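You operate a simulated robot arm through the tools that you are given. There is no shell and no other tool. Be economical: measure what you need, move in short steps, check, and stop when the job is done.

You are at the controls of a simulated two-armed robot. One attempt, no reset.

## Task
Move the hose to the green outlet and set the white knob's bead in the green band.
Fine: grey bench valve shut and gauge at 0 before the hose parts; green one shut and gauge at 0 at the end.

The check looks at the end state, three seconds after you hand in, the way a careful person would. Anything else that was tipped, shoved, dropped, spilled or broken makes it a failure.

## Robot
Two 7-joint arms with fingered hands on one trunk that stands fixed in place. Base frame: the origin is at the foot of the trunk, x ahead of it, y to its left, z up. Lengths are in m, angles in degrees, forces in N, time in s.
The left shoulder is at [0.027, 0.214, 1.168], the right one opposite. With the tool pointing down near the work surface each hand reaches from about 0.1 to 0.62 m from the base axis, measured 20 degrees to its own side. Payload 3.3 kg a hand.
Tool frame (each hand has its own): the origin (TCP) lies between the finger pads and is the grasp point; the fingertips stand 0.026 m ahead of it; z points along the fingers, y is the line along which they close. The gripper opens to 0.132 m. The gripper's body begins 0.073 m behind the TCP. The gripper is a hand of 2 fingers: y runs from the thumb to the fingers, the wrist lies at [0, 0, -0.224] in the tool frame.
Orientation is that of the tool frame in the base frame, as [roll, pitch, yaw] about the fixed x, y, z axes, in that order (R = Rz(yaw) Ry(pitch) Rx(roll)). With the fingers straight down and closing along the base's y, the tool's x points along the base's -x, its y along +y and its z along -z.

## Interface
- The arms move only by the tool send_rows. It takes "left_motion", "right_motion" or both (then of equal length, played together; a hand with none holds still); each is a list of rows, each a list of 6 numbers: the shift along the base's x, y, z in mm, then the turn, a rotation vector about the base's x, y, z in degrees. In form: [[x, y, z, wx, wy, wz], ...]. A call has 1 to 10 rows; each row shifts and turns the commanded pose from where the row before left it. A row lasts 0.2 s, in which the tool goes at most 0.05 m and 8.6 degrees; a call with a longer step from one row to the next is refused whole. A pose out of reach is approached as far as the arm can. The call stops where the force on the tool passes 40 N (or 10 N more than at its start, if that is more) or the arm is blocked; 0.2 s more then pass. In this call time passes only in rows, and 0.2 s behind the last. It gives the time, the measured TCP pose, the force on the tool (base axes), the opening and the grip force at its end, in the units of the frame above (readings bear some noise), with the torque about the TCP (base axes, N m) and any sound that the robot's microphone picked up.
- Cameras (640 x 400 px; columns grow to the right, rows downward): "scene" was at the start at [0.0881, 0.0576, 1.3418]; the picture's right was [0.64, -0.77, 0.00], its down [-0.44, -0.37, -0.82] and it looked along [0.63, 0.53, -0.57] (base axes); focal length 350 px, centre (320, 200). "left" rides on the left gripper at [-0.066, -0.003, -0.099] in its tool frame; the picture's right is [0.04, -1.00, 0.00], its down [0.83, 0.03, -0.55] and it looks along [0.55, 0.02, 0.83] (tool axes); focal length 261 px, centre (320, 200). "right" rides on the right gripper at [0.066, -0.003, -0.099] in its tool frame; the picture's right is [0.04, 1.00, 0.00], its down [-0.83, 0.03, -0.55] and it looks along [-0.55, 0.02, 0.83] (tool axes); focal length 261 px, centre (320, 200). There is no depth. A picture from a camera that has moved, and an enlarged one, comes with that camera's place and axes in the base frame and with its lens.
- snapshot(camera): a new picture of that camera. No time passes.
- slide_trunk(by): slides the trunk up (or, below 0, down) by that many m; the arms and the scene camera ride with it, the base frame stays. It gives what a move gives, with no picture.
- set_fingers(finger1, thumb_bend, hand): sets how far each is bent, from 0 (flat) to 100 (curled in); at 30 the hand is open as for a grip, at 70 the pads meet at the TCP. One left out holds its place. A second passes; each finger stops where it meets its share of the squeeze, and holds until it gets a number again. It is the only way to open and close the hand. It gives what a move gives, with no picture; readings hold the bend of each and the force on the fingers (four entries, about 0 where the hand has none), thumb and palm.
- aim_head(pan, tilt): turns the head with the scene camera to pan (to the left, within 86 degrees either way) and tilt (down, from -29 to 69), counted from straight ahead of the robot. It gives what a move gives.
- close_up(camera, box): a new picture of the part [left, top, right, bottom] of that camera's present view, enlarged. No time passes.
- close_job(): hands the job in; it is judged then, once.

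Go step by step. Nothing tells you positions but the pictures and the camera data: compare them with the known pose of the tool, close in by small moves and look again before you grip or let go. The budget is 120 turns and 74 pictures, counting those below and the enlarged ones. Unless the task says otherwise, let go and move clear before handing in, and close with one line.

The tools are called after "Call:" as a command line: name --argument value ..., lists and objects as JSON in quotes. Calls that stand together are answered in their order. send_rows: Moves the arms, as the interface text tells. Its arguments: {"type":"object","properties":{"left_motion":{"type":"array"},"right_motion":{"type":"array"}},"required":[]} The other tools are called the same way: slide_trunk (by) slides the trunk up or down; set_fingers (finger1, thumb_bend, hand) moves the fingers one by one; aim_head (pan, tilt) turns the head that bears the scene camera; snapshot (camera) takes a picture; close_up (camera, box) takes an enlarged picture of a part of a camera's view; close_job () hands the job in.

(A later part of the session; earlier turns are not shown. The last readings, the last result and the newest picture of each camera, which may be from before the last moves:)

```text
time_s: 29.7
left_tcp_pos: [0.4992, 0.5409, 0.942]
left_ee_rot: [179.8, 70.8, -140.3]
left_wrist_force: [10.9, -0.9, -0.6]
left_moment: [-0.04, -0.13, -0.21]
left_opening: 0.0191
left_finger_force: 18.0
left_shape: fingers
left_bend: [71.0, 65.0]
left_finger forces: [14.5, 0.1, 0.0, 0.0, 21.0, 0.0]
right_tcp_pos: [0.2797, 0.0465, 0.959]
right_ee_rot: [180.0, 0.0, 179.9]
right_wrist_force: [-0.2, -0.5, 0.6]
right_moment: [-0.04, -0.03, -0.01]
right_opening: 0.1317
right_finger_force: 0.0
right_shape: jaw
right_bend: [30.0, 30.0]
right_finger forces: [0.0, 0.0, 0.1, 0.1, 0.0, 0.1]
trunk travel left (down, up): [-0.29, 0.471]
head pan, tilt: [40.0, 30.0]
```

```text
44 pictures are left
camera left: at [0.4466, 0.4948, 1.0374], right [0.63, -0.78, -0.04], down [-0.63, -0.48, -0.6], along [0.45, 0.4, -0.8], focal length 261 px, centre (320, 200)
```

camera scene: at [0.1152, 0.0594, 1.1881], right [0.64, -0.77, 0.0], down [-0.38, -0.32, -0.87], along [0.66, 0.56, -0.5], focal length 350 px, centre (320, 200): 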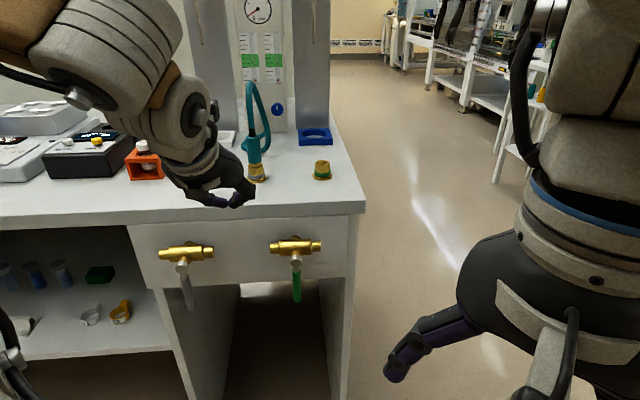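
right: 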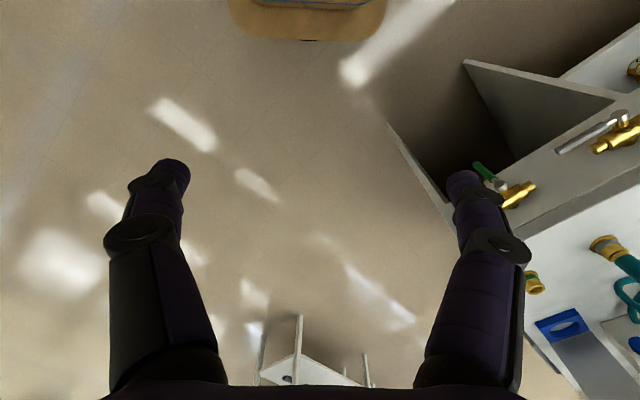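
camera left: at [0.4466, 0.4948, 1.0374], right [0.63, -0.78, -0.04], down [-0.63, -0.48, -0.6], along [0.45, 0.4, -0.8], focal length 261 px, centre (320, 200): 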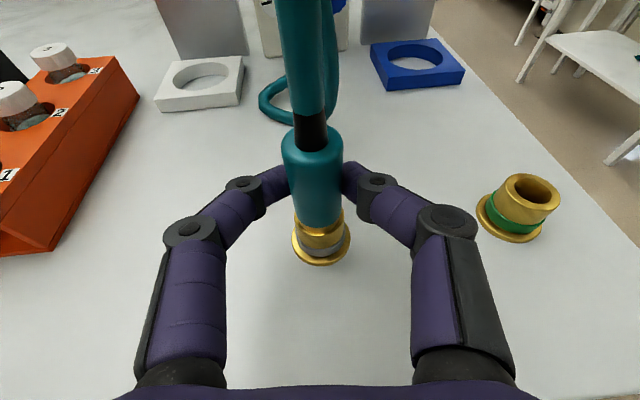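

Closer, but the force shows a slight offset. One more small correction before pulling.

Call:
set_fingers --hand "left" --finger1 55 --thumb_bend 55

Call:
send_rows --left_motion '[[-4, -6, 1, 0, 0, 0]]'

Call:
set_fingers --hand "left" --finger1 80 --thumb_bend 80

```text
time_s: 30.7
left_tcp_pos: [0.4977, 0.5412, 0.9424]
left_ee_rot: [179.8, 70.8, -140.4]
left_wrist_force: [0.0, 0.7, -0.5]
left_moment: [-0.02, 0.01, 0.02]
left_opening: 0.0488
left_finger_force: 0.1
left_shape: fingers
left_bend: [55.0, 55.0]
left_finger forces: [0.0, 0.0, 0.1, 0.1, 0.0, 0.1]
right_tcp_pos: [0.2811, 0.0465, 0.96]
right_ee_rot: [180.0, 0.0, 179.9]
right_wrist_force: [0.2, -0.8, -0.1]
right_moment: [0.0, 0.04, 0.0]
right_opening: 0.132
right_finger_force: 0.0
right_shape: jaw
right_bend: [30.0, 30.0]
right_finger forces: [0.0, 0.0, 0.0, 0.1, 0.1, 0.0]
trunk travel left (down, up): [-0.29, 0.471]
head pan, tilt: [40.0, 30.0]
```

```text
time_s: 31.1
left_tcp_pos: [0.4931, 0.5352, 0.9442]
left_ee_rot: [179.7, 70.8, -140.4]
left_wrist_force: [-0.3, -0.4, 0.0]
left_moment: [-0.01, 0.01, 0.02]
left_opening: 0.0492
left_finger_force: 0.0
left_shape: fingers
left_bend: [55.0, 55.0]
left_finger forces: [0.0, 0.0, 0.0, 0.0, 0.1, 0.1]
right_tcp_pos: [0.2797, 0.0467, 0.9607]
right_ee_rot: [179.9, 0.1, -180.0]
right_wrist_force: [0.3, 0.1, -0.3]
right_moment: [0.01, 0.02, 0.0]
right_opening: 0.1316
right_finger_force: 0.0
right_shape: jaw
right_bend: [30.0, 30.0]
right_finger forces: [0.0, 0.0, 0.0, 0.0, 0.0, 0.0]
trunk travel left (down, up): [-0.29, 0.471]
head pan, tilt: [40.0, 30.0]
```

```text
time_s: 32.1
left_tcp_pos: [0.4944, 0.5359, 0.9434]
left_ee_rot: [179.9, 70.7, -140.4]
left_wrist_force: [8.6, 1.4, -0.6]
left_moment: [-0.04, -0.07, -0.08]
left_opening: 0.021
left_finger_force: 16.6
left_shape: fingers
left_bend: [68.0, 65.0]
left_finger forces: [14.5, 0.0, 0.0, 0.0, 19.0, 0.0]
right_tcp_pos: [0.2799, 0.0485, 0.9605]
right_ee_rot: [180.0, 0.0, -180.0]
right_wrist_force: [0.7, -0.6, 0.2]
right_moment: [-0.01, 0.0, 0.02]
right_opening: 0.1322
right_finger_force: 0.0
right_shape: jaw
right_bend: [30.0, 30.0]
right_finger forces: [0.1, 0.0, 0.0, 0.1, 0.0, 0.0]
trunk travel left (down, up): [-0.29, 0.471]
head pan, tilt: [40.0, 30.0]
```

The grip is reasonable at 17 N. I'll squeeze fully and pull gently upward.

Call:
set_fingers --hand "left" --finger1 100 --thumb_bend 100

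Call:
send_rows --left_motion '[[0, 0, 5, 0, 0, 0], [0, 0, 5, 0, 0, 0], [0, 0, 5, 0, 0, 0]]'

Call:
snapshot --camera "left"

```text
time_s: 33.1
left_tcp_pos: [0.4944, 0.536, 0.9437]
left_ee_rot: [179.7, 70.7, -140.5]
left_wrist_force: [6.9, 3.4, -0.1]
left_moment: [0.08, -0.02, 0.08]
left_opening: 0.0206
left_finger_force: 19.1
left_shape: fingers
left_bend: [68.0, 61.0]
left_finger forces: [18.5, 0.1, 0.0, 0.0, 20.1, 0.1]
right_tcp_pos: [0.2792, 0.0475, 0.9593]
right_ee_rot: [180.0, 0.0, 180.0]
right_wrist_force: [0.0, 0.5, 0.2]
right_moment: [0.0, 0.02, -0.02]
right_opening: 0.1321
right_finger_force: 0.1
right_shape: jaw
right_bend: [30.0, 30.0]
right_finger forces: [0.0, 0.0, 0.0, 0.1, 0.0, 0.0]
trunk travel left (down, up): [-0.29, 0.471]
head pan, tilt: [40.0, 30.0]
```

```text
time_s: 33.9
left_tcp_pos: [0.4936, 0.5358, 0.9604]
left_ee_rot: [179.8, 70.8, -140.4]
left_wrist_force: [0.1, 0.6, -1.8]
left_moment: [0.03, 0.04, -0.03]
left_opening: 0.0208
left_finger_force: 20.8
left_shape: fingers
left_bend: [67.0, 61.0]
left_finger forces: [20.8, 0.0, 0.1, 0.0, 20.9, 0.1]
right_tcp_pos: [0.2779, 0.0458, 0.9598]
right_ee_rot: [180.0, 0.1, 180.0]
right_wrist_force: [0.6, 0.3, 0.0]
right_moment: [0.0, -0.01, 0.03]
right_opening: 0.1318
right_finger_force: 0.1
right_shape: jaw
right_bend: [30.0, 30.0]
right_finger forces: [0.0, 0.1, 0.0, 0.0, 0.0, 0.1]
trunk travel left (down, up): [-0.29, 0.471]
head pan, tilt: [40.0, 30.0]
```

```text
43 pictures are left
camera left: at [0.4407, 0.4897, 1.0547], right [0.63, -0.78, -0.04], down [-0.63, -0.48, -0.6], along [0.45, 0.41, -0.8], focal length 261 px, centre (320, 200)
```

left: 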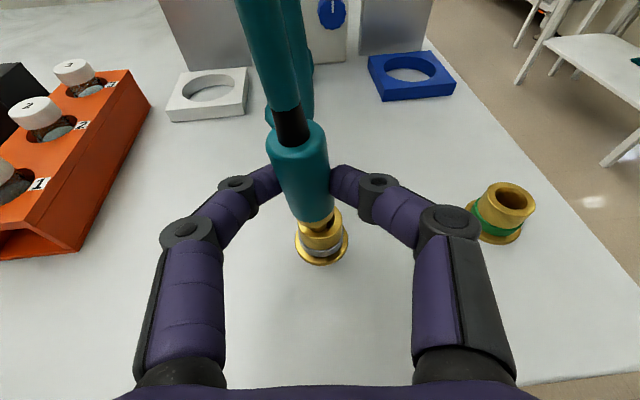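

It came off easily. The sleeve now leans about 10° in the grip. I'll lift it clear and look.

Call:
send_rows --left_motion '[[0, 0, 15, 0, 0, 0], [0, 0, 15, 0, 0, 0], [0, 0, 15, 0, 0, 0]]'

Call:
close_up --camera "left" --box '[200, 50, 560, 275]'

Call:
close_up --camera "scene" --box '[180, 60, 340, 220]'

```text
time_s: 34.7
left_tcp_pos: [0.4926, 0.5355, 1.0028]
left_ee_rot: [179.8, 70.8, -140.5]
left_wrist_force: [-0.4, -0.4, -0.8]
left_moment: [-0.02, 0.01, 0.01]
left_opening: 0.0208
left_finger_force: 21.1
left_shape: fingers
left_bend: [67.0, 61.0]
left_finger forces: [20.8, 0.1, 0.1, 0.1, 21.0, 0.1]
right_tcp_pos: [0.279, 0.0472, 0.9587]
right_ee_rot: [-180.0, 0.1, -180.0]
right_wrist_force: [0.1, -0.4, -0.2]
right_moment: [-0.02, -0.01, -0.02]
right_opening: 0.132
right_finger_force: 0.1
right_shape: jaw
right_bend: [30.0, 30.0]
right_finger forces: [0.0, 0.1, 0.0, 0.0, 0.0, 0.0]
trunk travel left (down, up): [-0.29, 0.471]
head pan, tilt: [40.0, 30.0]
```

```text
1.78 times, centred on (380, 162) of left
camera zoom: at [0.44, 0.4892, 1.0983], right [0.63, -0.78, -0.04], down [-0.63, -0.48, -0.6], along [0.45, 0.41, -0.8], focal length 463 px, centre (213, 267)
```

zoom: 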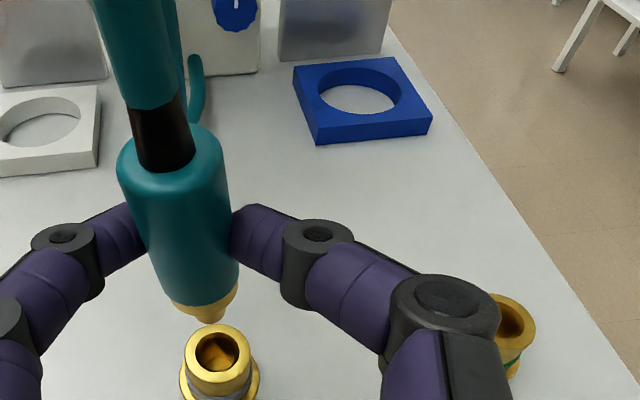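

```text
2.50 times, centred on (260, 140) of scene
camera zoom: at [0.1151, 0.0593, 1.188], right [0.64, -0.77, 0.0], down [-0.38, -0.32, -0.87], along [0.66, 0.56, -0.5], focal length 874 px, centre (470, 350)
```

zoom: 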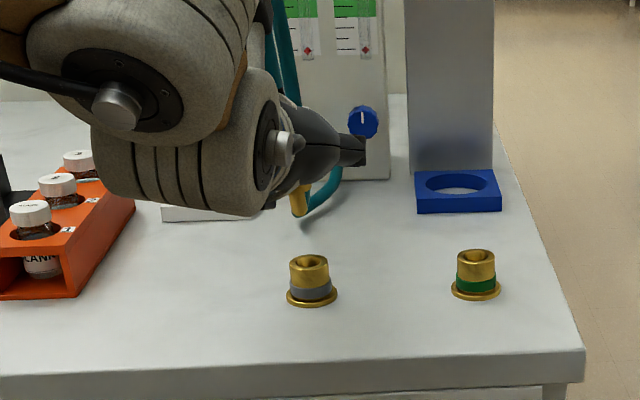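

The hose is off and its nipple leans about 12°, with the tip to the right. I'll straighten it, carry it over the green outlet, and turn the right hand to give a side view.

Call:
send_rows --left_motion '[[0, 0, 5, 4.6, 3.85, 0], [0, 0, 5, 4.6, 3.85, 0], [11, -11, 0, 0, 0, 0], [11, -11, 0, 0, 0, 0], [11, -11, 0, 0, 0, 0], [11, -11, 0, 0, 0, 0], [11, -11, 0, 0, 0, 0], [11, -11, 0, 0, 0, 0], [11, -11, 0, 0, 0, 0], [14, -13, 0, 0, 0, 0]]' --right_motion '[[17, -3, 4, 0, 0, 8], [17, -3, 4, 0, 0, 8], [17, -3, 4, 0, 0, 8], [17, -3, 4, 0, 0, 8], [17, -3, 4, 0, 0, 8], [17, -3, 4, 0, 0, 8], [17, -3, 4, 0, 0, 8], [17, -3, 4, 0, 0, 8], [17, -3, 4, 0, 0, 8], [17, -3, 4, 0, 0, 8]]'

Call:
send_rows --right_motion '[[0, 0, 0, 7.84, -1.36, 0], [0, 0, 0, 7.84, -1.36, 0], [0, 0, 0, 7.84, -1.36, 0], [0, 0, 0, 7.84, -1.36, 0], [0, 0, 0, 7.84, -1.36, 0]]'

Call:
snapshot --camera "right"

Call:
snapshot --camera "left"

```text
time_s: 36.9
left_tcp_pos: [0.5879, 0.4756, 1.0127]
left_ee_rot: [147.2, 67.3, -171.1]
left_wrist_force: [-0.2, -0.3, -1.6]
left_moment: [-0.04, 0.0, 0.01]
left_opening: 0.0207
left_finger_force: 21.0
left_shape: fingers
left_bend: [67.0, 71.0]
left_finger forces: [20.8, 0.1, 0.0, 0.1, 20.9, 0.0]
left hand out of reach, approached as far as the arm can: row 8, 9, 10
right_tcp_pos: [0.4337, -0.0028, 1.011]
right_ee_rot: [-179.3, 2.2, -100.6]
right_wrist_force: [0.2, 1.2, 0.0]
right_moment: [-0.03, 0.02, -0.01]
right_opening: 0.1319
right_finger_force: 0.1
right_shape: jaw
right_bend: [30.0, 30.0]
right_finger forces: [0.0, 0.0, 0.1, 0.0, 0.1, 0.0]
right hand out of reach, approached as far as the arm can: row 9, 10
trunk travel left (down, up): [-0.29, 0.471]
head pan, tilt: [40.0, 30.0]
```

```text
time_s: 38.1
left_tcp_pos: [0.5874, 0.4746, 1.0135]
left_ee_rot: [147.2, 67.3, -171.2]
left_wrist_force: [0.3, -0.2, -0.3]
left_moment: [-0.01, 0.01, -0.02]
left_opening: 0.0207
left_finger_force: 21.3
left_shape: fingers
left_bend: [67.0, 71.0]
left_finger forces: [20.7, 0.0, 0.0, 0.0, 21.0, 0.0]
right_tcp_pos: [0.4302, 0.0027, 0.9939]
right_ee_rot: [-180.0, 40.0, -100.0]
right_wrist_force: [-0.5, -0.3, 1.0]
right_moment: [-0.02, -0.02, -0.05]
right_opening: 0.1317
right_finger_force: 0.1
right_shape: jaw
right_bend: [30.0, 30.0]
right_finger forces: [0.0, 0.0, 0.0, 0.1, 0.0, 0.0]
trunk travel left (down, up): [-0.29, 0.471]
head pan, tilt: [40.0, 30.0]
```

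```text
40 pictures are left
camera right: at [0.4129, -0.1086, 1.0283], right [-0.99, 0.14, -0.02], down [0.02, 0.28, 0.96], along [0.14, 0.95, -0.28], focal length 261 px, centre (320, 200)
```

right: 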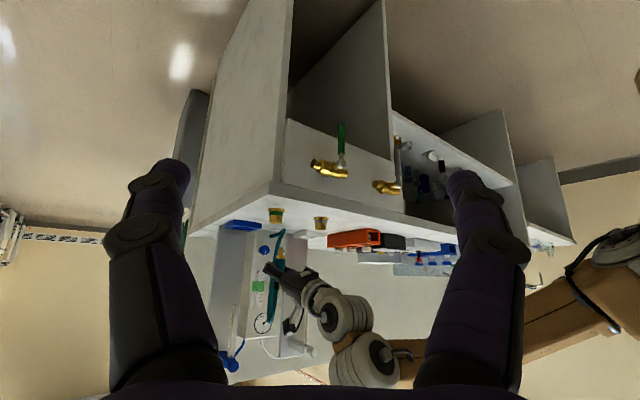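

```text
39 pictures are left
camera left: at [0.5483, 0.4138, 1.1055], right [0.61, -0.76, -0.25], down [-0.72, -0.39, -0.58], along [0.35, 0.53, -0.77], focal length 261 px, centre (320, 200)
```

left: 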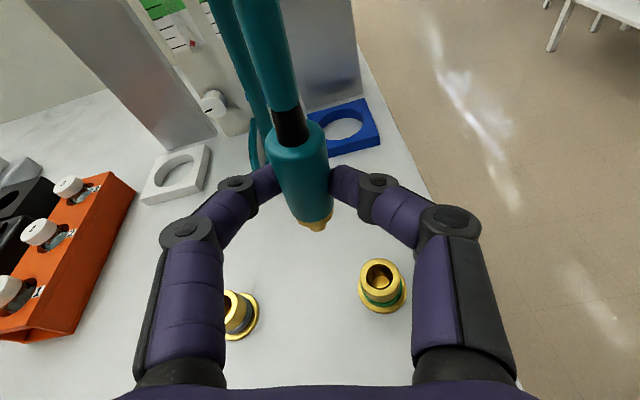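

The left hand stopped a few cm short of the green outlet. I'll check the nipple's lean from the right camera.

Call:
close_up --camera "right" --box '[220, 190, 380, 290]'

Call:
close_up --camera "scene" --box '[220, 60, 380, 200]'

```text
4.00 times, centred on (300, 240) of right
camera zoom: at [0.4129, -0.1086, 1.0283], right [-0.99, 0.14, -0.02], down [0.02, 0.28, 0.96], along [0.14, 0.95, -0.28], focal length 1043 px, centre (400, 40)
```

zoom: 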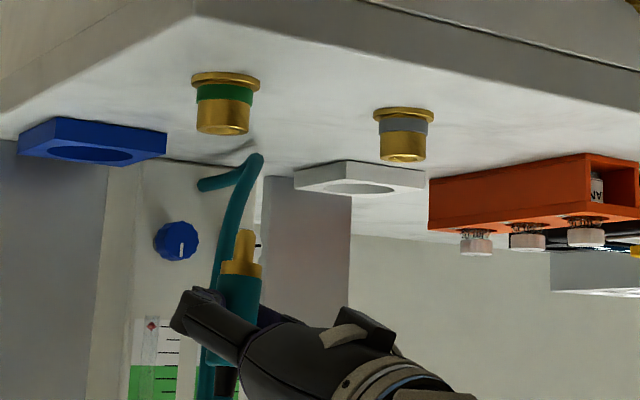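

```text
2.86 times, centred on (300, 130) of scene
camera zoom: at [0.1155, 0.0588, 1.188], right [0.64, -0.77, 0.0], down [-0.38, -0.32, -0.87], along [0.66, 0.56, -0.5], focal length 999 px, centre (377, 400)
```

zoom: 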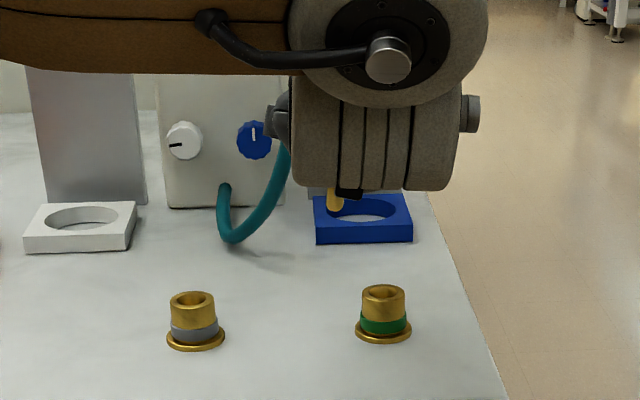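

I triangulate the nipple tip at (0.593, 0.499, 0.965), with the sleeve top leaning about 8° toward −y. The green rim is at about (0.605, 0.465, 0.908). I'll straighten it, yaw the hand 15° to ease reach, and shift.

Call:
send_rows --left_motion '[[0, 0, 0, -4, -0.8, 0], [0, 0, 0, -4, -0.8, 0], [0, 0, 0, 0, 0, -7.5], [0, 0, 0, 0, 0, -7.5], [2, -6, 0, 0, 0, 0], [2, -6, 0, 0, 0, 0], [2, -6, 0, 0, 0, 0], [0, -7, 0, 0, 0, 0]]'

Call:
snapshot --camera "left"

Call:
close_up --camera "right" --box '[220, 190, 380, 290]'

```text
time_s: 39.9
left_tcp_pos: [0.5941, 0.4503, 1.0133]
left_ee_rot: [167.8, 66.2, -166.8]
left_wrist_force: [0.4, 0.7, -1.4]
left_moment: [0.02, 0.03, 0.01]
left_opening: 0.0204
left_finger_force: 21.3
left_shape: fingers
left_bend: [67.0, 71.0]
left_finger forces: [20.7, 0.0, 0.1, 0.0, 20.8, 0.1]
right_tcp_pos: [0.4298, 0.0036, 0.994]
right_ee_rot: [179.9, 39.8, -100.0]
right_wrist_force: [0.5, -0.3, 0.4]
right_moment: [-0.03, 0.01, 0.0]
right_opening: 0.132
right_finger_force: 0.0
right_shape: jaw
right_bend: [30.0, 30.0]
right_finger forces: [0.0, 0.0, 0.1, 0.0, 0.0, 0.1]
trunk travel left (down, up): [-0.29, 0.471]
head pan, tilt: [40.0, 30.0]
```

```text
36 pictures are left
camera left: at [0.5409, 0.4155, 1.1114], right [0.39, -0.91, -0.12], down [-0.8, -0.27, -0.54], along [0.46, 0.31, -0.83], focal length 261 px, centre (320, 200)
```

left: 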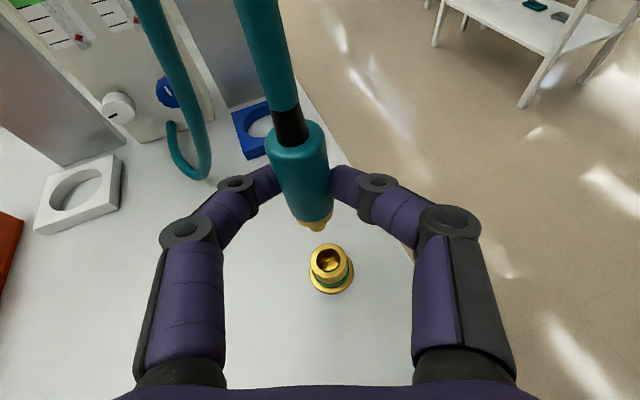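

```text
4.00 times, centred on (300, 240) of right
camera zoom: at [0.4129, -0.1084, 1.0285], right [-0.99, 0.14, -0.02], down [0.02, 0.29, 0.96], along [0.14, 0.95, -0.29], focal length 1043 px, centre (400, 40)
```

zoom: 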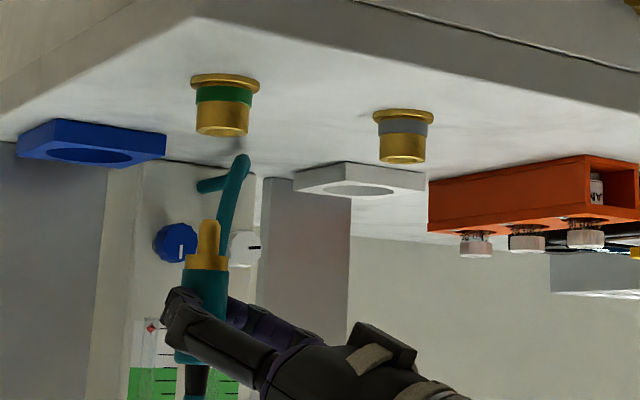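

The hand now reaches it. The nipple needs about 5 mm of shift and a 3° trim. I'll apply that, descend to just above the rim, and check.

Call:
send_rows --left_motion '[[-4.4, -5.5, 0, -1.5, -2.5, 0], [0, 0, -15, 0, 0, 0], [0, 0, -15, 0, 0, 0], [0, 0, -10, 0, 0, 0]]'

Call:
close_up --camera "left" --box '[200, 100, 440, 300]'

Call:
close_up --camera "right" --box '[220, 190, 380, 290]'

```text
time_s: 40.9
left_tcp_pos: [0.5905, 0.4461, 0.9731]
left_ee_rot: [173.3, 68.3, -161.9]
left_wrist_force: [0.1, -0.3, -1.0]
left_moment: [-0.01, 0.03, 0.02]
left_opening: 0.0206
left_finger_force: 20.4
left_shape: fingers
left_bend: [67.0, 71.0]
left_finger forces: [20.6, 0.1, 0.1, 0.0, 20.9, 0.0]
right_tcp_pos: [0.4304, 0.0023, 0.9943]
right_ee_rot: [179.9, 39.9, -99.9]
right_wrist_force: [0.6, 0.2, -0.3]
right_moment: [0.02, 0.01, 0.03]
right_opening: 0.1319
right_finger_force: 0.1
right_shape: jaw
right_bend: [30.0, 30.0]
right_finger forces: [0.1, 0.0, 0.0, 0.0, 0.1, 0.0]
trunk travel left (down, up): [-0.29, 0.471]
head pan, tilt: [40.0, 30.0]
```

```text
2.00 times, centred on (320, 200) of left
camera zoom: at [0.5323, 0.4129, 1.0697], right [0.4, -0.91, -0.08], down [-0.77, -0.28, -0.57], along [0.5, 0.29, -0.82], focal length 521 px, centre (320, 200)
```

zoom: 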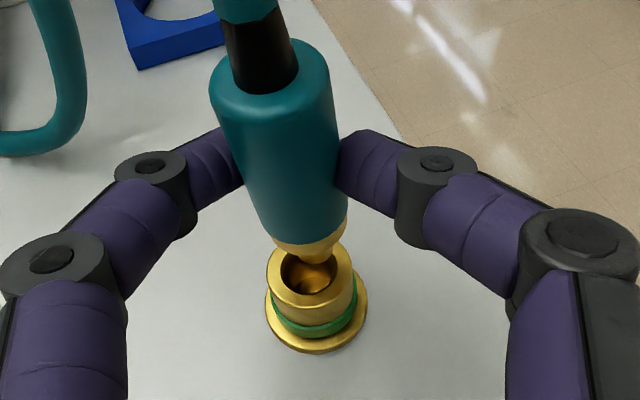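

```text
4.00 times, centred on (300, 240) of right
camera zoom: at [0.4129, -0.1082, 1.0285], right [-0.99, 0.14, -0.02], down [0.02, 0.29, 0.96], along [0.14, 0.95, -0.29], focal length 1043 px, centre (400, 40)
```

zoom: 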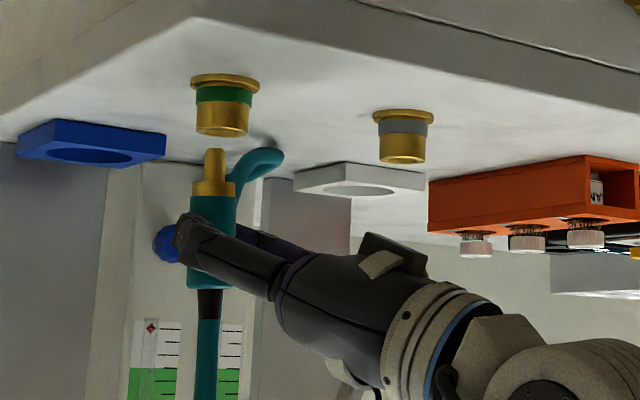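

The nipple is about 11 mm above the rim, with roughly 3 mm of offset left. I'll correct it and descend gently.

Call:
send_rows --left_motion '[[-2, 3, 0, 0, 0, 0], [0, 0, -5, 0, 0, 0], [0, 0, -5, 0, 0, 0], [0, 0, -4, 0, 0, 0]]'

Call:
close_up --camera "left" --box '[240, 140, 400, 280]'

Call:
close_up --camera "right" --box '[230, 190, 320, 260]'

```text
time_s: 41.9
left_tcp_pos: [0.5894, 0.4495, 0.9608]
left_ee_rot: [173.2, 68.3, -161.7]
left_wrist_force: [0.4, -0.8, -1.6]
left_moment: [0.02, 0.02, -0.01]
left_opening: 0.0207
left_finger_force: 20.4
left_shape: fingers
left_bend: [67.0, 71.0]
left_finger forces: [20.7, 0.0, 0.0, 0.1, 20.8, 0.0]
right_tcp_pos: [0.43, 0.0035, 0.9942]
right_ee_rot: [179.8, 39.8, -100.0]
right_wrist_force: [0.1, -0.2, 0.0]
right_moment: [0.02, -0.01, -0.03]
right_opening: 0.1318
right_finger_force: 0.0
right_shape: jaw
right_bend: [30.0, 30.0]
right_finger forces: [0.0, 0.0, 0.1, 0.0, 0.1, 0.0]
trunk travel left (down, up): [-0.29, 0.471]
head pan, tilt: [40.0, 30.0]
```

```text
2.86 times, centred on (320, 210) of left
camera zoom: at [0.5309, 0.4167, 1.0564], right [0.4, -0.91, -0.08], down [-0.77, -0.28, -0.57], along [0.5, 0.29, -0.82], focal length 745 px, centre (320, 171)
```

zoom: 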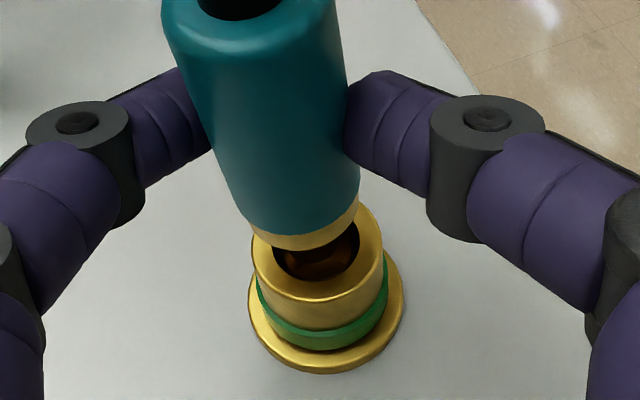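

```text
5.71 times, centred on (275, 225) of right
camera zoom: at [0.4129, -0.1082, 1.0285], right [-0.99, 0.14, -0.02], down [0.02, 0.29, 0.96], along [0.14, 0.95, -0.29], focal length 1489 px, centre (577, 57)
```

zoom: 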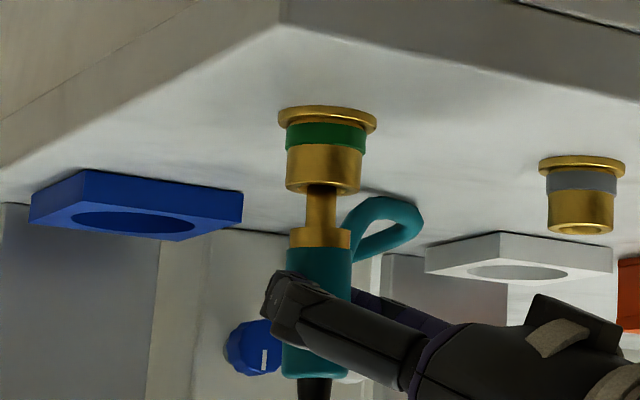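

The nipple is lined up in both views. I'll push down in small steps.

Call:
send_rows --left_motion '[[0, 0, -4, 0, 0, 0], [0, 0, -4, 0, 0, 0], [0, 0, -4, 0, 0, 0], [0, 0, -4, 0, 0, 0], [0, 0, -3, 0, 0, 0]]'

Call:
close_up --camera "left" --box '[240, 140, 400, 280]'

Call:
close_up --camera "right" --box '[230, 190, 320, 260]'

```text
time_s: 43.1
left_tcp_pos: [0.5895, 0.4482, 0.943]
left_ee_rot: [173.2, 68.7, -162.0]
left_wrist_force: [2.1, 1.3, 10.7]
left_moment: [0.18, -0.17, 0.01]
left_opening: 0.0205
left_finger_force: 20.5
left_shape: fingers
left_bend: [67.0, 72.0]
left_finger forces: [21.0, 0.1, 0.0, 0.0, 20.3, 0.1]
right_tcp_pos: [0.4278, 0.0024, 0.9947]
right_ee_rot: [179.9, 39.9, -100.0]
right_wrist_force: [0.3, 0.3, -0.2]
right_moment: [0.0, -0.01, -0.01]
right_opening: 0.1317
right_finger_force: 0.0
right_shape: jaw
right_bend: [30.0, 30.0]
right_finger forces: [0.1, 0.0, 0.0, 0.0, 0.1, 0.0]
trunk travel left (down, up): [-0.29, 0.471]
head pan, tilt: [40.0, 30.0]
```

```text
2.86 times, centred on (320, 210) of left
camera zoom: at [0.5301, 0.4158, 1.0393], right [0.4, -0.91, -0.08], down [-0.77, -0.28, -0.57], along [0.5, 0.29, -0.81], focal length 745 px, centre (320, 171)
```

zoom: 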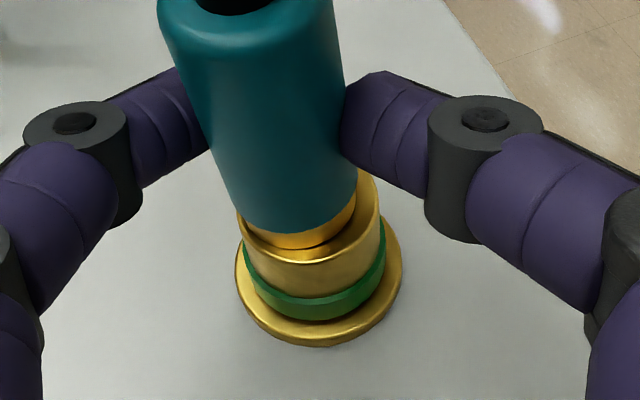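

```text
5.71 times, centred on (275, 225) of right
camera zoom: at [0.4121, -0.1088, 1.029], right [-0.99, 0.14, -0.03], down [0.02, 0.29, 0.96], along [0.14, 0.95, -0.29], focal length 1489 px, centre (577, 57)
```

zoom: 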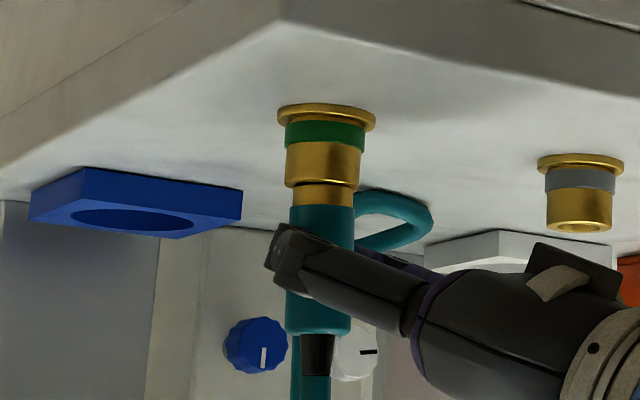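

The nipple is in the bore with 11 N of resistance. I'll push further to seat it.

Call:
send_rows --left_motion '[[0, 0, -3, 0, 0, 0], [0, 0, -3, 0, 0, 0], [0, 0, -3, 0, 0, 0], [0, 0, -3, 0, 0, 0]]'

Call:
close_up --camera "left" --box '[240, 140, 400, 280]'

Call:
close_up --camera "right" --box '[230, 190, 320, 260]'

```text
time_s: 44.1
left_tcp_pos: [0.588, 0.4466, 0.9322]
left_ee_rot: [173.2, 69.0, -162.0]
left_wrist_force: [4.3, -2.1, 30.8]
left_moment: [0.45, -0.31, -0.07]
left_opening: 0.0209
left_finger_force: 23.1
left_shape: fingers
left_bend: [66.0, 73.0]
left_finger forces: [21.8, 0.1, 0.1, 0.0, 24.4, 0.0]
right_tcp_pos: [0.4283, 0.0011, 0.995]
right_ee_rot: [179.9, 40.0, -99.9]
right_wrist_force: [1.0, -0.2, 0.1]
right_moment: [0.01, -0.01, 0.03]
right_opening: 0.1319
right_finger_force: 0.1
right_shape: jaw
right_bend: [30.0, 30.0]
right_finger forces: [0.0, 0.1, 0.1, 0.0, 0.0, 0.1]
trunk travel left (down, up): [-0.29, 0.471]
head pan, tilt: [40.0, 30.0]
```

```text
2.86 times, centred on (320, 210) of left
camera zoom: at [0.5294, 0.4138, 1.0295], right [0.4, -0.91, -0.08], down [-0.77, -0.28, -0.58], along [0.51, 0.29, -0.81], focal length 745 px, centre (320, 171)
```

zoom: 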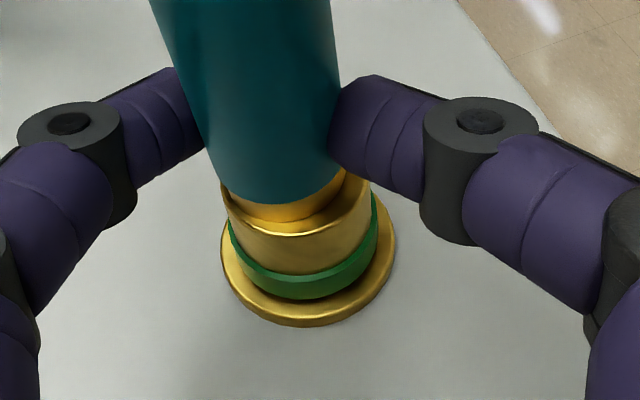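

```text
5.71 times, centred on (275, 225) of right
camera zoom: at [0.4109, -0.1102, 1.0294], right [-0.99, 0.14, -0.03], down [0.02, 0.28, 0.96], along [0.14, 0.95, -0.28], focal length 1489 px, centre (577, 57)
```

zoom: 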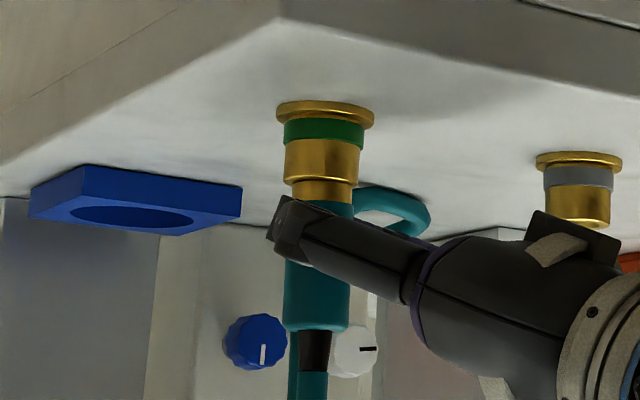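

The fingers slid down the sleeve, so the hose may already be seated. I'll compare with the original seating from the scene camera.

Call:
close_up --camera "scene" --box '[260, 100, 380, 200]'

```text
4.00 times, centred on (320, 150) of scene
camera zoom: at [0.113, 0.057, 1.1885], right [0.64, -0.77, 0.0], down [-0.38, -0.32, -0.87], along [0.66, 0.56, -0.5], focal length 1398 px, centre (320, 400)
```

zoom: 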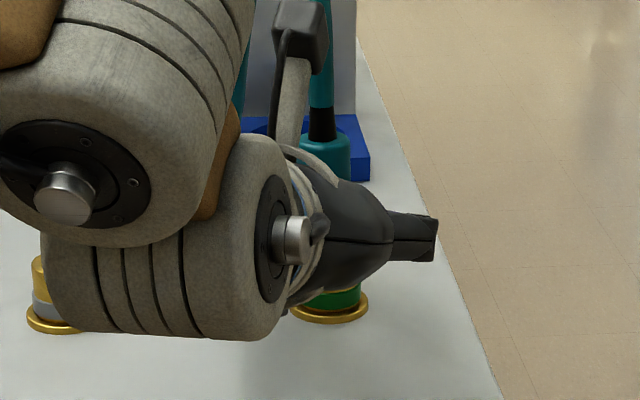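

By triangulation the sleeve's height (0.921–0.971) matches the original seating. I'll release, back away, and compare in the scene view before trusting it.

Call:
set_fingers --hand "left" --finger1 45 --thumb_bend 45

Call:
send_rows --left_motion '[[-15, -6, 4, 0, 0, 0], [-30, -10, 12, 0, 0, 0], [-35, -10, 15, 0, 0, 0], [-35, 20, 15, 0, 0, 0], [-35, 25, 10, 0, 0, 0], [-20, 40, 0, 0, 0, 0]]'

Call:
snapshot --camera "scene"

```text
time_s: 45.1
left_tcp_pos: [0.5895, 0.4496, 0.9279]
left_ee_rot: [173.3, 68.3, -161.8]
left_wrist_force: [-1.0, 0.5, 0.0]
left_moment: [0.0, 0.0, -0.02]
left_opening: 0.0831
left_finger_force: 0.0
left_shape: fingers
left_bend: [45.0, 45.0]
left_finger forces: [0.0, 0.0, 0.0, 0.0, 0.0, 0.1]
right_tcp_pos: [0.4293, 0.003, 0.9942]
right_ee_rot: [179.8, 39.8, -100.0]
right_wrist_force: [-0.2, 0.2, 0.5]
right_moment: [0.04, 0.0, -0.05]
right_opening: 0.1317
right_finger_force: 0.0
right_shape: jaw
right_bend: [30.0, 30.0]
right_finger forces: [0.0, 0.0, 0.0, 0.1, 0.0, 0.0]
trunk travel left (down, up): [-0.29, 0.471]
head pan, tilt: [40.0, 30.0]
```

```text
time_s: 46.5
left_tcp_pos: [0.4189, 0.5065, 0.9809]
left_ee_rot: [173.3, 68.1, -162.0]
left_wrist_force: [-0.1, 0.0, 0.8]
left_moment: [0.0, 0.01, -0.02]
left_opening: 0.083
left_finger_force: 0.1
left_shape: fingers
left_bend: [45.0, 45.0]
left_finger forces: [0.0, 0.0, 0.0, 0.0, 0.0, 0.1]
right_tcp_pos: [0.4295, 0.0032, 0.9936]
right_ee_rot: [179.9, 39.8, -100.0]
right_wrist_force: [-0.6, -0.1, 0.1]
right_moment: [-0.01, 0.01, 0.0]
right_opening: 0.1318
right_finger_force: 0.0
right_shape: jaw
right_bend: [30.0, 30.0]
right_finger forces: [0.1, 0.1, 0.0, 0.1, 0.0, 0.0]
trunk travel left (down, up): [-0.29, 0.471]
head pan, tilt: [40.0, 30.0]
```

```text
25 pictures are left
camera scene: at [0.115, 0.0602, 1.1879], right [0.64, -0.77, 0.0], down [-0.38, -0.32, -0.87], along [0.66, 0.56, -0.5], focal length 350 px, centre (320, 200)
```

scene: 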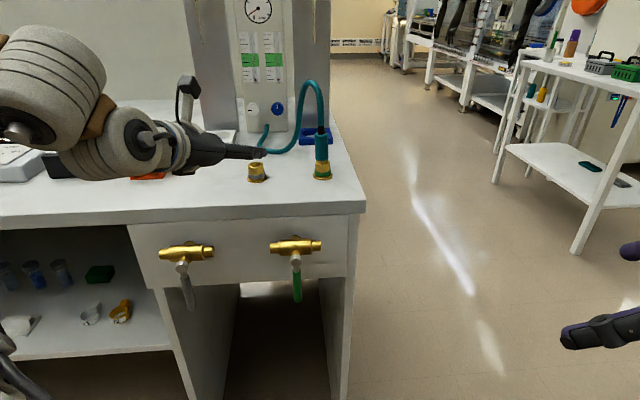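

Call:
close_up --camera "scene" --box '[240, 80, 360, 200]'

```text
3.33 times, centred on (300, 140) of scene
camera zoom: at [0.115, 0.0602, 1.1879], right [0.64, -0.77, 0.0], down [-0.38, -0.32, -0.87], along [0.66, 0.56, -0.5], focal length 1165 px, centre (387, 400)
```

zoom: 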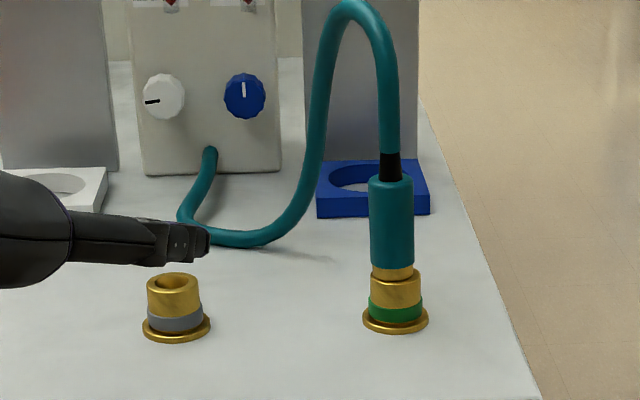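

The sleeve-to-flange height matches the original, so the hose is seated on green. The green lever needs to swing up to horizontal, and the right arm has the better reach for that. I'll close its fingers and bring it low in front of the valve.

Call:
set_fingers --hand "right" --finger1 70 --thumb_bend 70

Call:
send_rows --right_motion '[[-5, 10, -40, 0, 0, -6.5], [-5, 10, -40, 0, 0, -6.5], [-10, 20, -35, 0, 0, -6.5], [-15, 35, -30, 0, 0, -6.5], [-15, 40, -25, 0, 0, 0], [-15, 40, -25, 6, -4.4, 0], [-15, 40, -25, 6, -4.4, 0], [-15, 40, -20, 6, -4.4, 0], [-15, 40, -14, 6, -4.4, 0], [-16, 40, 0, 0, 0, 0]]'

Call:
snapshot --camera "scene"

```text
time_s: 47.5
left_tcp_pos: [0.4191, 0.5086, 0.9844]
left_ee_rot: [173.4, 68.4, -162.0]
left_wrist_force: [-0.5, 0.4, -0.2]
left_moment: [0.0, 0.0, 0.02]
left_opening: 0.0833
left_finger_force: 0.1
left_shape: fingers
left_bend: [45.0, 45.0]
left_finger forces: [0.0, 0.0, 0.0, 0.0, 0.1, 0.0]
right_tcp_pos: [0.4303, 0.0033, 0.9943]
right_ee_rot: [180.0, 39.7, -100.0]
right_wrist_force: [-0.5, -0.6, -0.9]
right_moment: [0.0, -0.01, 0.02]
right_opening: 0.002
right_finger_force: 0.0
right_shape: fingers
right_bend: [70.0, 70.0]
right_finger forces: [0.0, 0.0, 0.0, 0.1, 0.1, 0.0]
trunk travel left (down, up): [-0.29, 0.471]
head pan, tilt: [40.0, 30.0]
```

```text
time_s: 49.7
left_tcp_pos: [0.4189, 0.5062, 0.983]
left_ee_rot: [173.3, 68.3, -162.0]
left_wrist_force: [0.0, 0.4, -0.4]
left_moment: [-0.02, -0.02, 0.03]
left_opening: 0.0829
left_finger_force: 0.1
left_shape: fingers
left_bend: [45.0, 45.0]
left_finger forces: [0.0, 0.0, 0.0, 0.1, 0.0, 0.0]
right_tcp_pos: [0.3882, 0.2358, 0.6976]
right_ee_rot: [-169.4, 66.3, -122.7]
right_wrist_force: [0.9, -0.8, 0.2]
right_moment: [-0.06, 0.02, 0.01]
right_opening: 0.0015
right_finger_force: 0.1
right_shape: fingers
right_bend: [70.0, 70.0]
right_finger forces: [0.1, 0.0, 0.0, 0.0, 0.1, 0.0]
right hand out of reach, approached as far as the arm can: row 10
trunk travel left (down, up): [-0.29, 0.471]
head pan, tilt: [40.0, 30.0]
stopped in row 10 (right hand): the arm was blocked; the commanded pose is now the measured one
```

```text
23 pictures are left
camera scene: at [0.1156, 0.0593, 1.188], right [0.64, -0.77, 0.0], down [-0.38, -0.32, -0.87], along [0.66, 0.56, -0.5], focal length 350 px, centre (320, 200)
```

scene: 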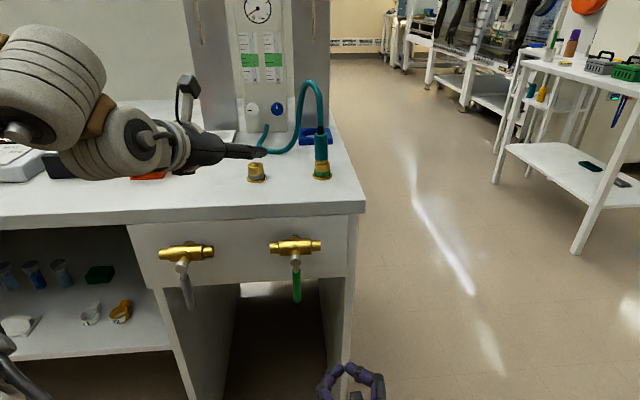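

The right hand hit a joint limit but touched nothing. I'll go along a slightly bowed path to the left side of the green lever.

Call:
send_rows --right_motion '[[-5, 30, 15, 0, 0, 0], [-6, 32, 12, 0, 0, 0], [-6, 32, 10, 0, 0, 0], [-3, 28, 0, 0, 0, 0], [-2, 27, 0, 0, 0, 0]]'

Call:
close_up --camera "scene" --box '[160, 200, 400, 400]'

```text
time_s: 50.4
left_tcp_pos: [0.4192, 0.5074, 0.9832]
left_ee_rot: [173.4, 68.3, -161.9]
left_wrist_force: [-0.2, -0.8, 0.4]
left_moment: [-0.03, 0.0, 0.0]
left_opening: 0.083
left_finger_force: 0.0
left_shape: fingers
left_bend: [45.0, 45.0]
left_finger forces: [0.0, 0.1, 0.0, 0.1, 0.0, 0.0]
right_tcp_pos: [0.4377, 0.2047, 0.6702]
right_ee_rot: [-162.9, 61.9, -122.8]
right_wrist_force: [0.0, 0.1, -0.7]
right_moment: [0.01, -0.02, 0.01]
right_opening: 0.0017
right_finger_force: 0.1
right_shape: fingers
right_bend: [70.0, 70.0]
right_finger forces: [0.1, 0.0, 0.0, 0.1, 0.1, 0.1]
right hand out of reach, approached as far as the arm can: row 2, 3
trunk travel left (down, up): [-0.29, 0.471]
head pan, tilt: [40.0, 30.0]
stopped in row 3 (right hand): the arm was blocked; the commanded pose is now the measured one
```

```text
2.00 times, centred on (280, 300) of scene
camera zoom: at [0.1153, 0.0593, 1.188], right [0.64, -0.77, 0.0], down [-0.38, -0.32, -0.87], along [0.66, 0.56, -0.5], focal length 699 px, centre (400, 0)
```

zoom: 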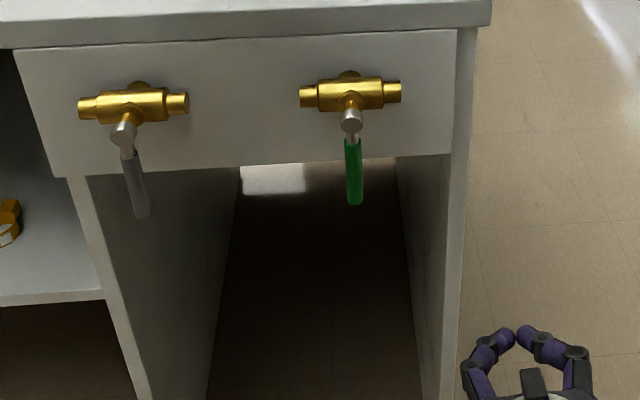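

The right arm can't cross this far left. I'll withdraw it and use the left hand as I did for grey, coming down between the two valves.

Call:
send_rows --right_motion '[[0, -40, 10, 0, 0, 0], [0, -40, 10, 0, 0, 0], [0, -40, 10, 0, 0, 0], [-5, -40, 10, 0, 0, 0], [-5, -40, 10, 0, 0, 0], [0, -30, 10, 0, 0, 0]]' --left_motion '[[-10, -14, 10, 0, 0, 0], [-10, -14, 10, 0, 0, 0], [-10, -15, 0, -3.38, 7.25, 0], [-10, -15, 0, -3.38, 7.25, 0], [-8, -15, 0, -3.38, 7.25, 0], [0, 0, 0, -1.2, 2.6, 0]]'

Call:
set_fingers --hand "left" --finger1 70 --thumb_bend 70

```text
time_s: 51.8
left_tcp_pos: [0.381, 0.4422, 1.0109]
left_ee_rot: [177.5, 41.5, -158.3]
left_wrist_force: [-0.2, -0.7, -0.4]
left_moment: [0.01, 0.01, 0.0]
left_opening: 0.0832
left_finger_force: 0.1
left_shape: fingers
left_bend: [45.0, 45.0]
left_finger forces: [0.1, 0.1, 0.0, 0.0, 0.0, 0.1]
left hand out of reach, approached as far as the arm can: row 1, 2
right_tcp_pos: [0.4245, -0.0217, 0.7302]
right_ee_rot: [-163.3, 62.2, -122.9]
right_wrist_force: [0.6, 0.8, 0.7]
right_moment: [0.01, -0.03, 0.02]
right_opening: 0.0017
right_finger_force: 0.1
right_shape: fingers
right_bend: [70.0, 70.0]
right_finger forces: [0.0, 0.0, 0.0, 0.0, 0.0, 0.0]
trunk travel left (down, up): [-0.29, 0.471]
head pan, tilt: [40.0, 30.0]
```

```text
time_s: 52.8
left_tcp_pos: [0.3825, 0.4423, 1.011]
left_ee_rot: [177.4, 41.6, -158.4]
left_wrist_force: [0.0, -1.3, -0.5]
left_moment: [0.03, -0.04, 0.02]
left_opening: 0.0018
left_finger_force: 0.0
left_shape: fingers
left_bend: [70.0, 70.0]
left_finger forces: [0.1, 0.0, 0.0, 0.0, 0.0, 0.0]
right_tcp_pos: [0.4252, -0.0213, 0.7302]
right_ee_rot: [-163.2, 62.2, -123.0]
right_wrist_force: [-0.5, -0.3, -0.2]
right_moment: [0.0, -0.03, 0.0]
right_opening: 0.0017
right_finger_force: 0.1
right_shape: fingers
right_bend: [70.0, 70.0]
right_finger forces: [0.0, 0.1, 0.0, 0.1, 0.1, 0.0]
trunk travel left (down, up): [-0.29, 0.471]
head pan, tilt: [40.0, 30.0]
```

I'm above the gap between the valves. I'll descend and check with the left camera.

Call:
send_rows --left_motion '[[-9, -9, -20, 0, 0, 0], [0, 0, -40, 0, 0, 0], [0, 0, -40, 0, 0, 0], [0, 0, -40, 0, 0, 0], [0, 0, -40, 0, 0, 0], [0, 0, -30, 0, 0, 0]]'

Call:
snapshot --camera "left"

```text
time_s: 54.2
left_tcp_pos: [0.384, 0.4416, 0.8132]
left_ee_rot: [177.6, 41.4, -158.3]
left_wrist_force: [-0.7, 0.4, -0.1]
left_moment: [0.0, 0.03, 0.01]
left_opening: 0.002
left_finger_force: 0.2
left_shape: fingers
left_bend: [70.0, 70.0]
left_finger forces: [0.0, 0.0, 0.0, 0.0, 0.0, 0.0]
left hand out of reach, approached as far as the arm can: row 3, 4
right_tcp_pos: [0.4248, -0.0202, 0.7292]
right_ee_rot: [-163.3, 62.0, -122.9]
right_wrist_force: [0.1, 0.2, -0.1]
right_moment: [0.0, -0.03, -0.01]
right_opening: 0.0016
right_finger_force: 0.0
right_shape: fingers
right_bend: [70.0, 70.0]
right_finger forces: [0.0, 0.0, 0.0, 0.0, 0.0, 0.0]
trunk travel left (down, up): [-0.29, 0.471]
head pan, tilt: [40.0, 30.0]
```

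```text
21 pictures are left
camera left: at [0.3721, 0.4322, 0.9308], right [0.37, -0.93, -0.06], down [-0.92, -0.36, -0.14], along [0.11, 0.11, -0.99], focal length 261 px, centre (320, 200)
```

left: 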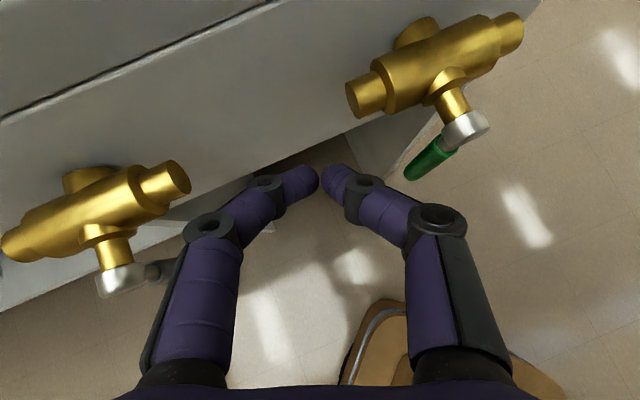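

The valves lie as computed. I'll lower beside the green lever with the hand tilted a bit more, so the camera stays clear of the valve body, and then push right.

Call:
send_rows --left_motion '[[0, 0, -25, 2.75, -5.9, 0], [0, 0, -25, 2.75, -5.9, 0], [0, 0, -25, 0, 0, 0], [0, 0, -10, 0, 0, 0]]'

```text
time_s: 55.2
left_tcp_pos: [0.3912, 0.4461, 0.7263]
left_ee_rot: [176.1, 54.7, -159.3]
left_wrist_force: [0.3, -0.3, 1.0]
left_moment: [-0.04, 0.02, 0.01]
left_opening: 0.0022
left_finger_force: 0.2
left_shape: fingers
left_bend: [70.0, 70.0]
left_finger forces: [0.0, 0.0, 0.0, 0.0, 0.0, 0.1]
left hand out of reach, approached as far as the arm can: row 1, 2
right_tcp_pos: [0.4247, -0.0208, 0.7291]
right_ee_rot: [-163.3, 62.1, -123.0]
right_wrist_force: [0.6, -0.3, 0.2]
right_moment: [-0.01, 0.03, 0.0]
right_opening: 0.0015
right_finger_force: 0.1
right_shape: fingers
right_bend: [70.0, 70.0]
right_finger forces: [0.0, 0.0, 0.0, 0.1, 0.0, 0.0]
trunk travel left (down, up): [-0.29, 0.471]
head pan, tilt: [40.0, 30.0]
```

I'm in position left of the green lever. Now the opening arc, right and then up.

Call:
send_rows --left_motion '[[13.4, -13.4, -2, 0, 0, 0], [14, -14, -2, 0, 0, 0], [14, -14, -2, 0, 0, 0], [18.4, -18.4, -1.5, 0, 0, 0], [15.6, -15.6, 11, 0, 0, 0], [15, -15, 12, 0, 0, 0], [9, -9, 18, 0, 0, 0], [7, -7, 18, 0, 0, 0]]'

Call:
snapshot --camera "scene"

```text
time_s: 57.0
left_tcp_pos: [0.4107, 0.379, 0.7366]
left_ee_rot: [176.1, 54.8, -159.2]
left_wrist_force: [1.1, 0.0, -0.2]
left_moment: [-0.01, 0.01, -0.01]
left_opening: 0.0019
left_finger_force: 0.0
left_shape: fingers
left_bend: [70.0, 70.0]
left_finger forces: [0.0, 0.0, 0.0, 0.1, 0.0, 0.0]
left hand out of reach, approached as far as the arm can: row 1, 2, 3, 4, 5, 6, 7, 8
right_tcp_pos: [0.4249, -0.0207, 0.7301]
right_ee_rot: [-163.3, 62.1, -122.9]
right_wrist_force: [-0.7, 0.5, -0.4]
right_moment: [-0.02, -0.01, 0.01]
right_opening: 0.0015
right_finger_force: 0.1
right_shape: fingers
right_bend: [70.0, 70.0]
right_finger forces: [0.1, 0.0, 0.0, 0.1, 0.0, 0.0]
trunk travel left (down, up): [-0.29, 0.471]
head pan, tilt: [40.0, 30.0]
```

```text
20 pictures are left
camera scene: at [0.1152, 0.0592, 1.188], right [0.64, -0.77, 0.0], down [-0.38, -0.32, -0.87], along [0.66, 0.56, -0.5], focal length 350 px, centre (320, 200)
```

scene: 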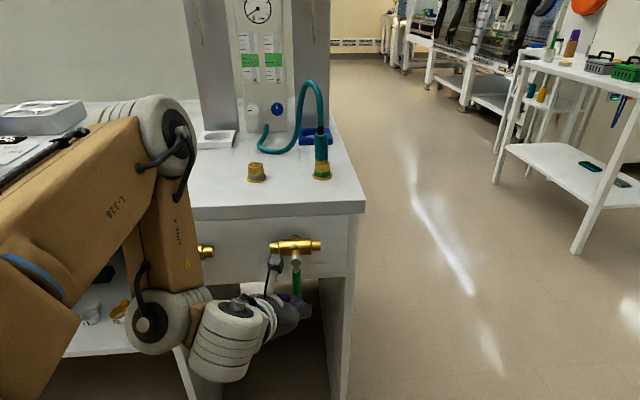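

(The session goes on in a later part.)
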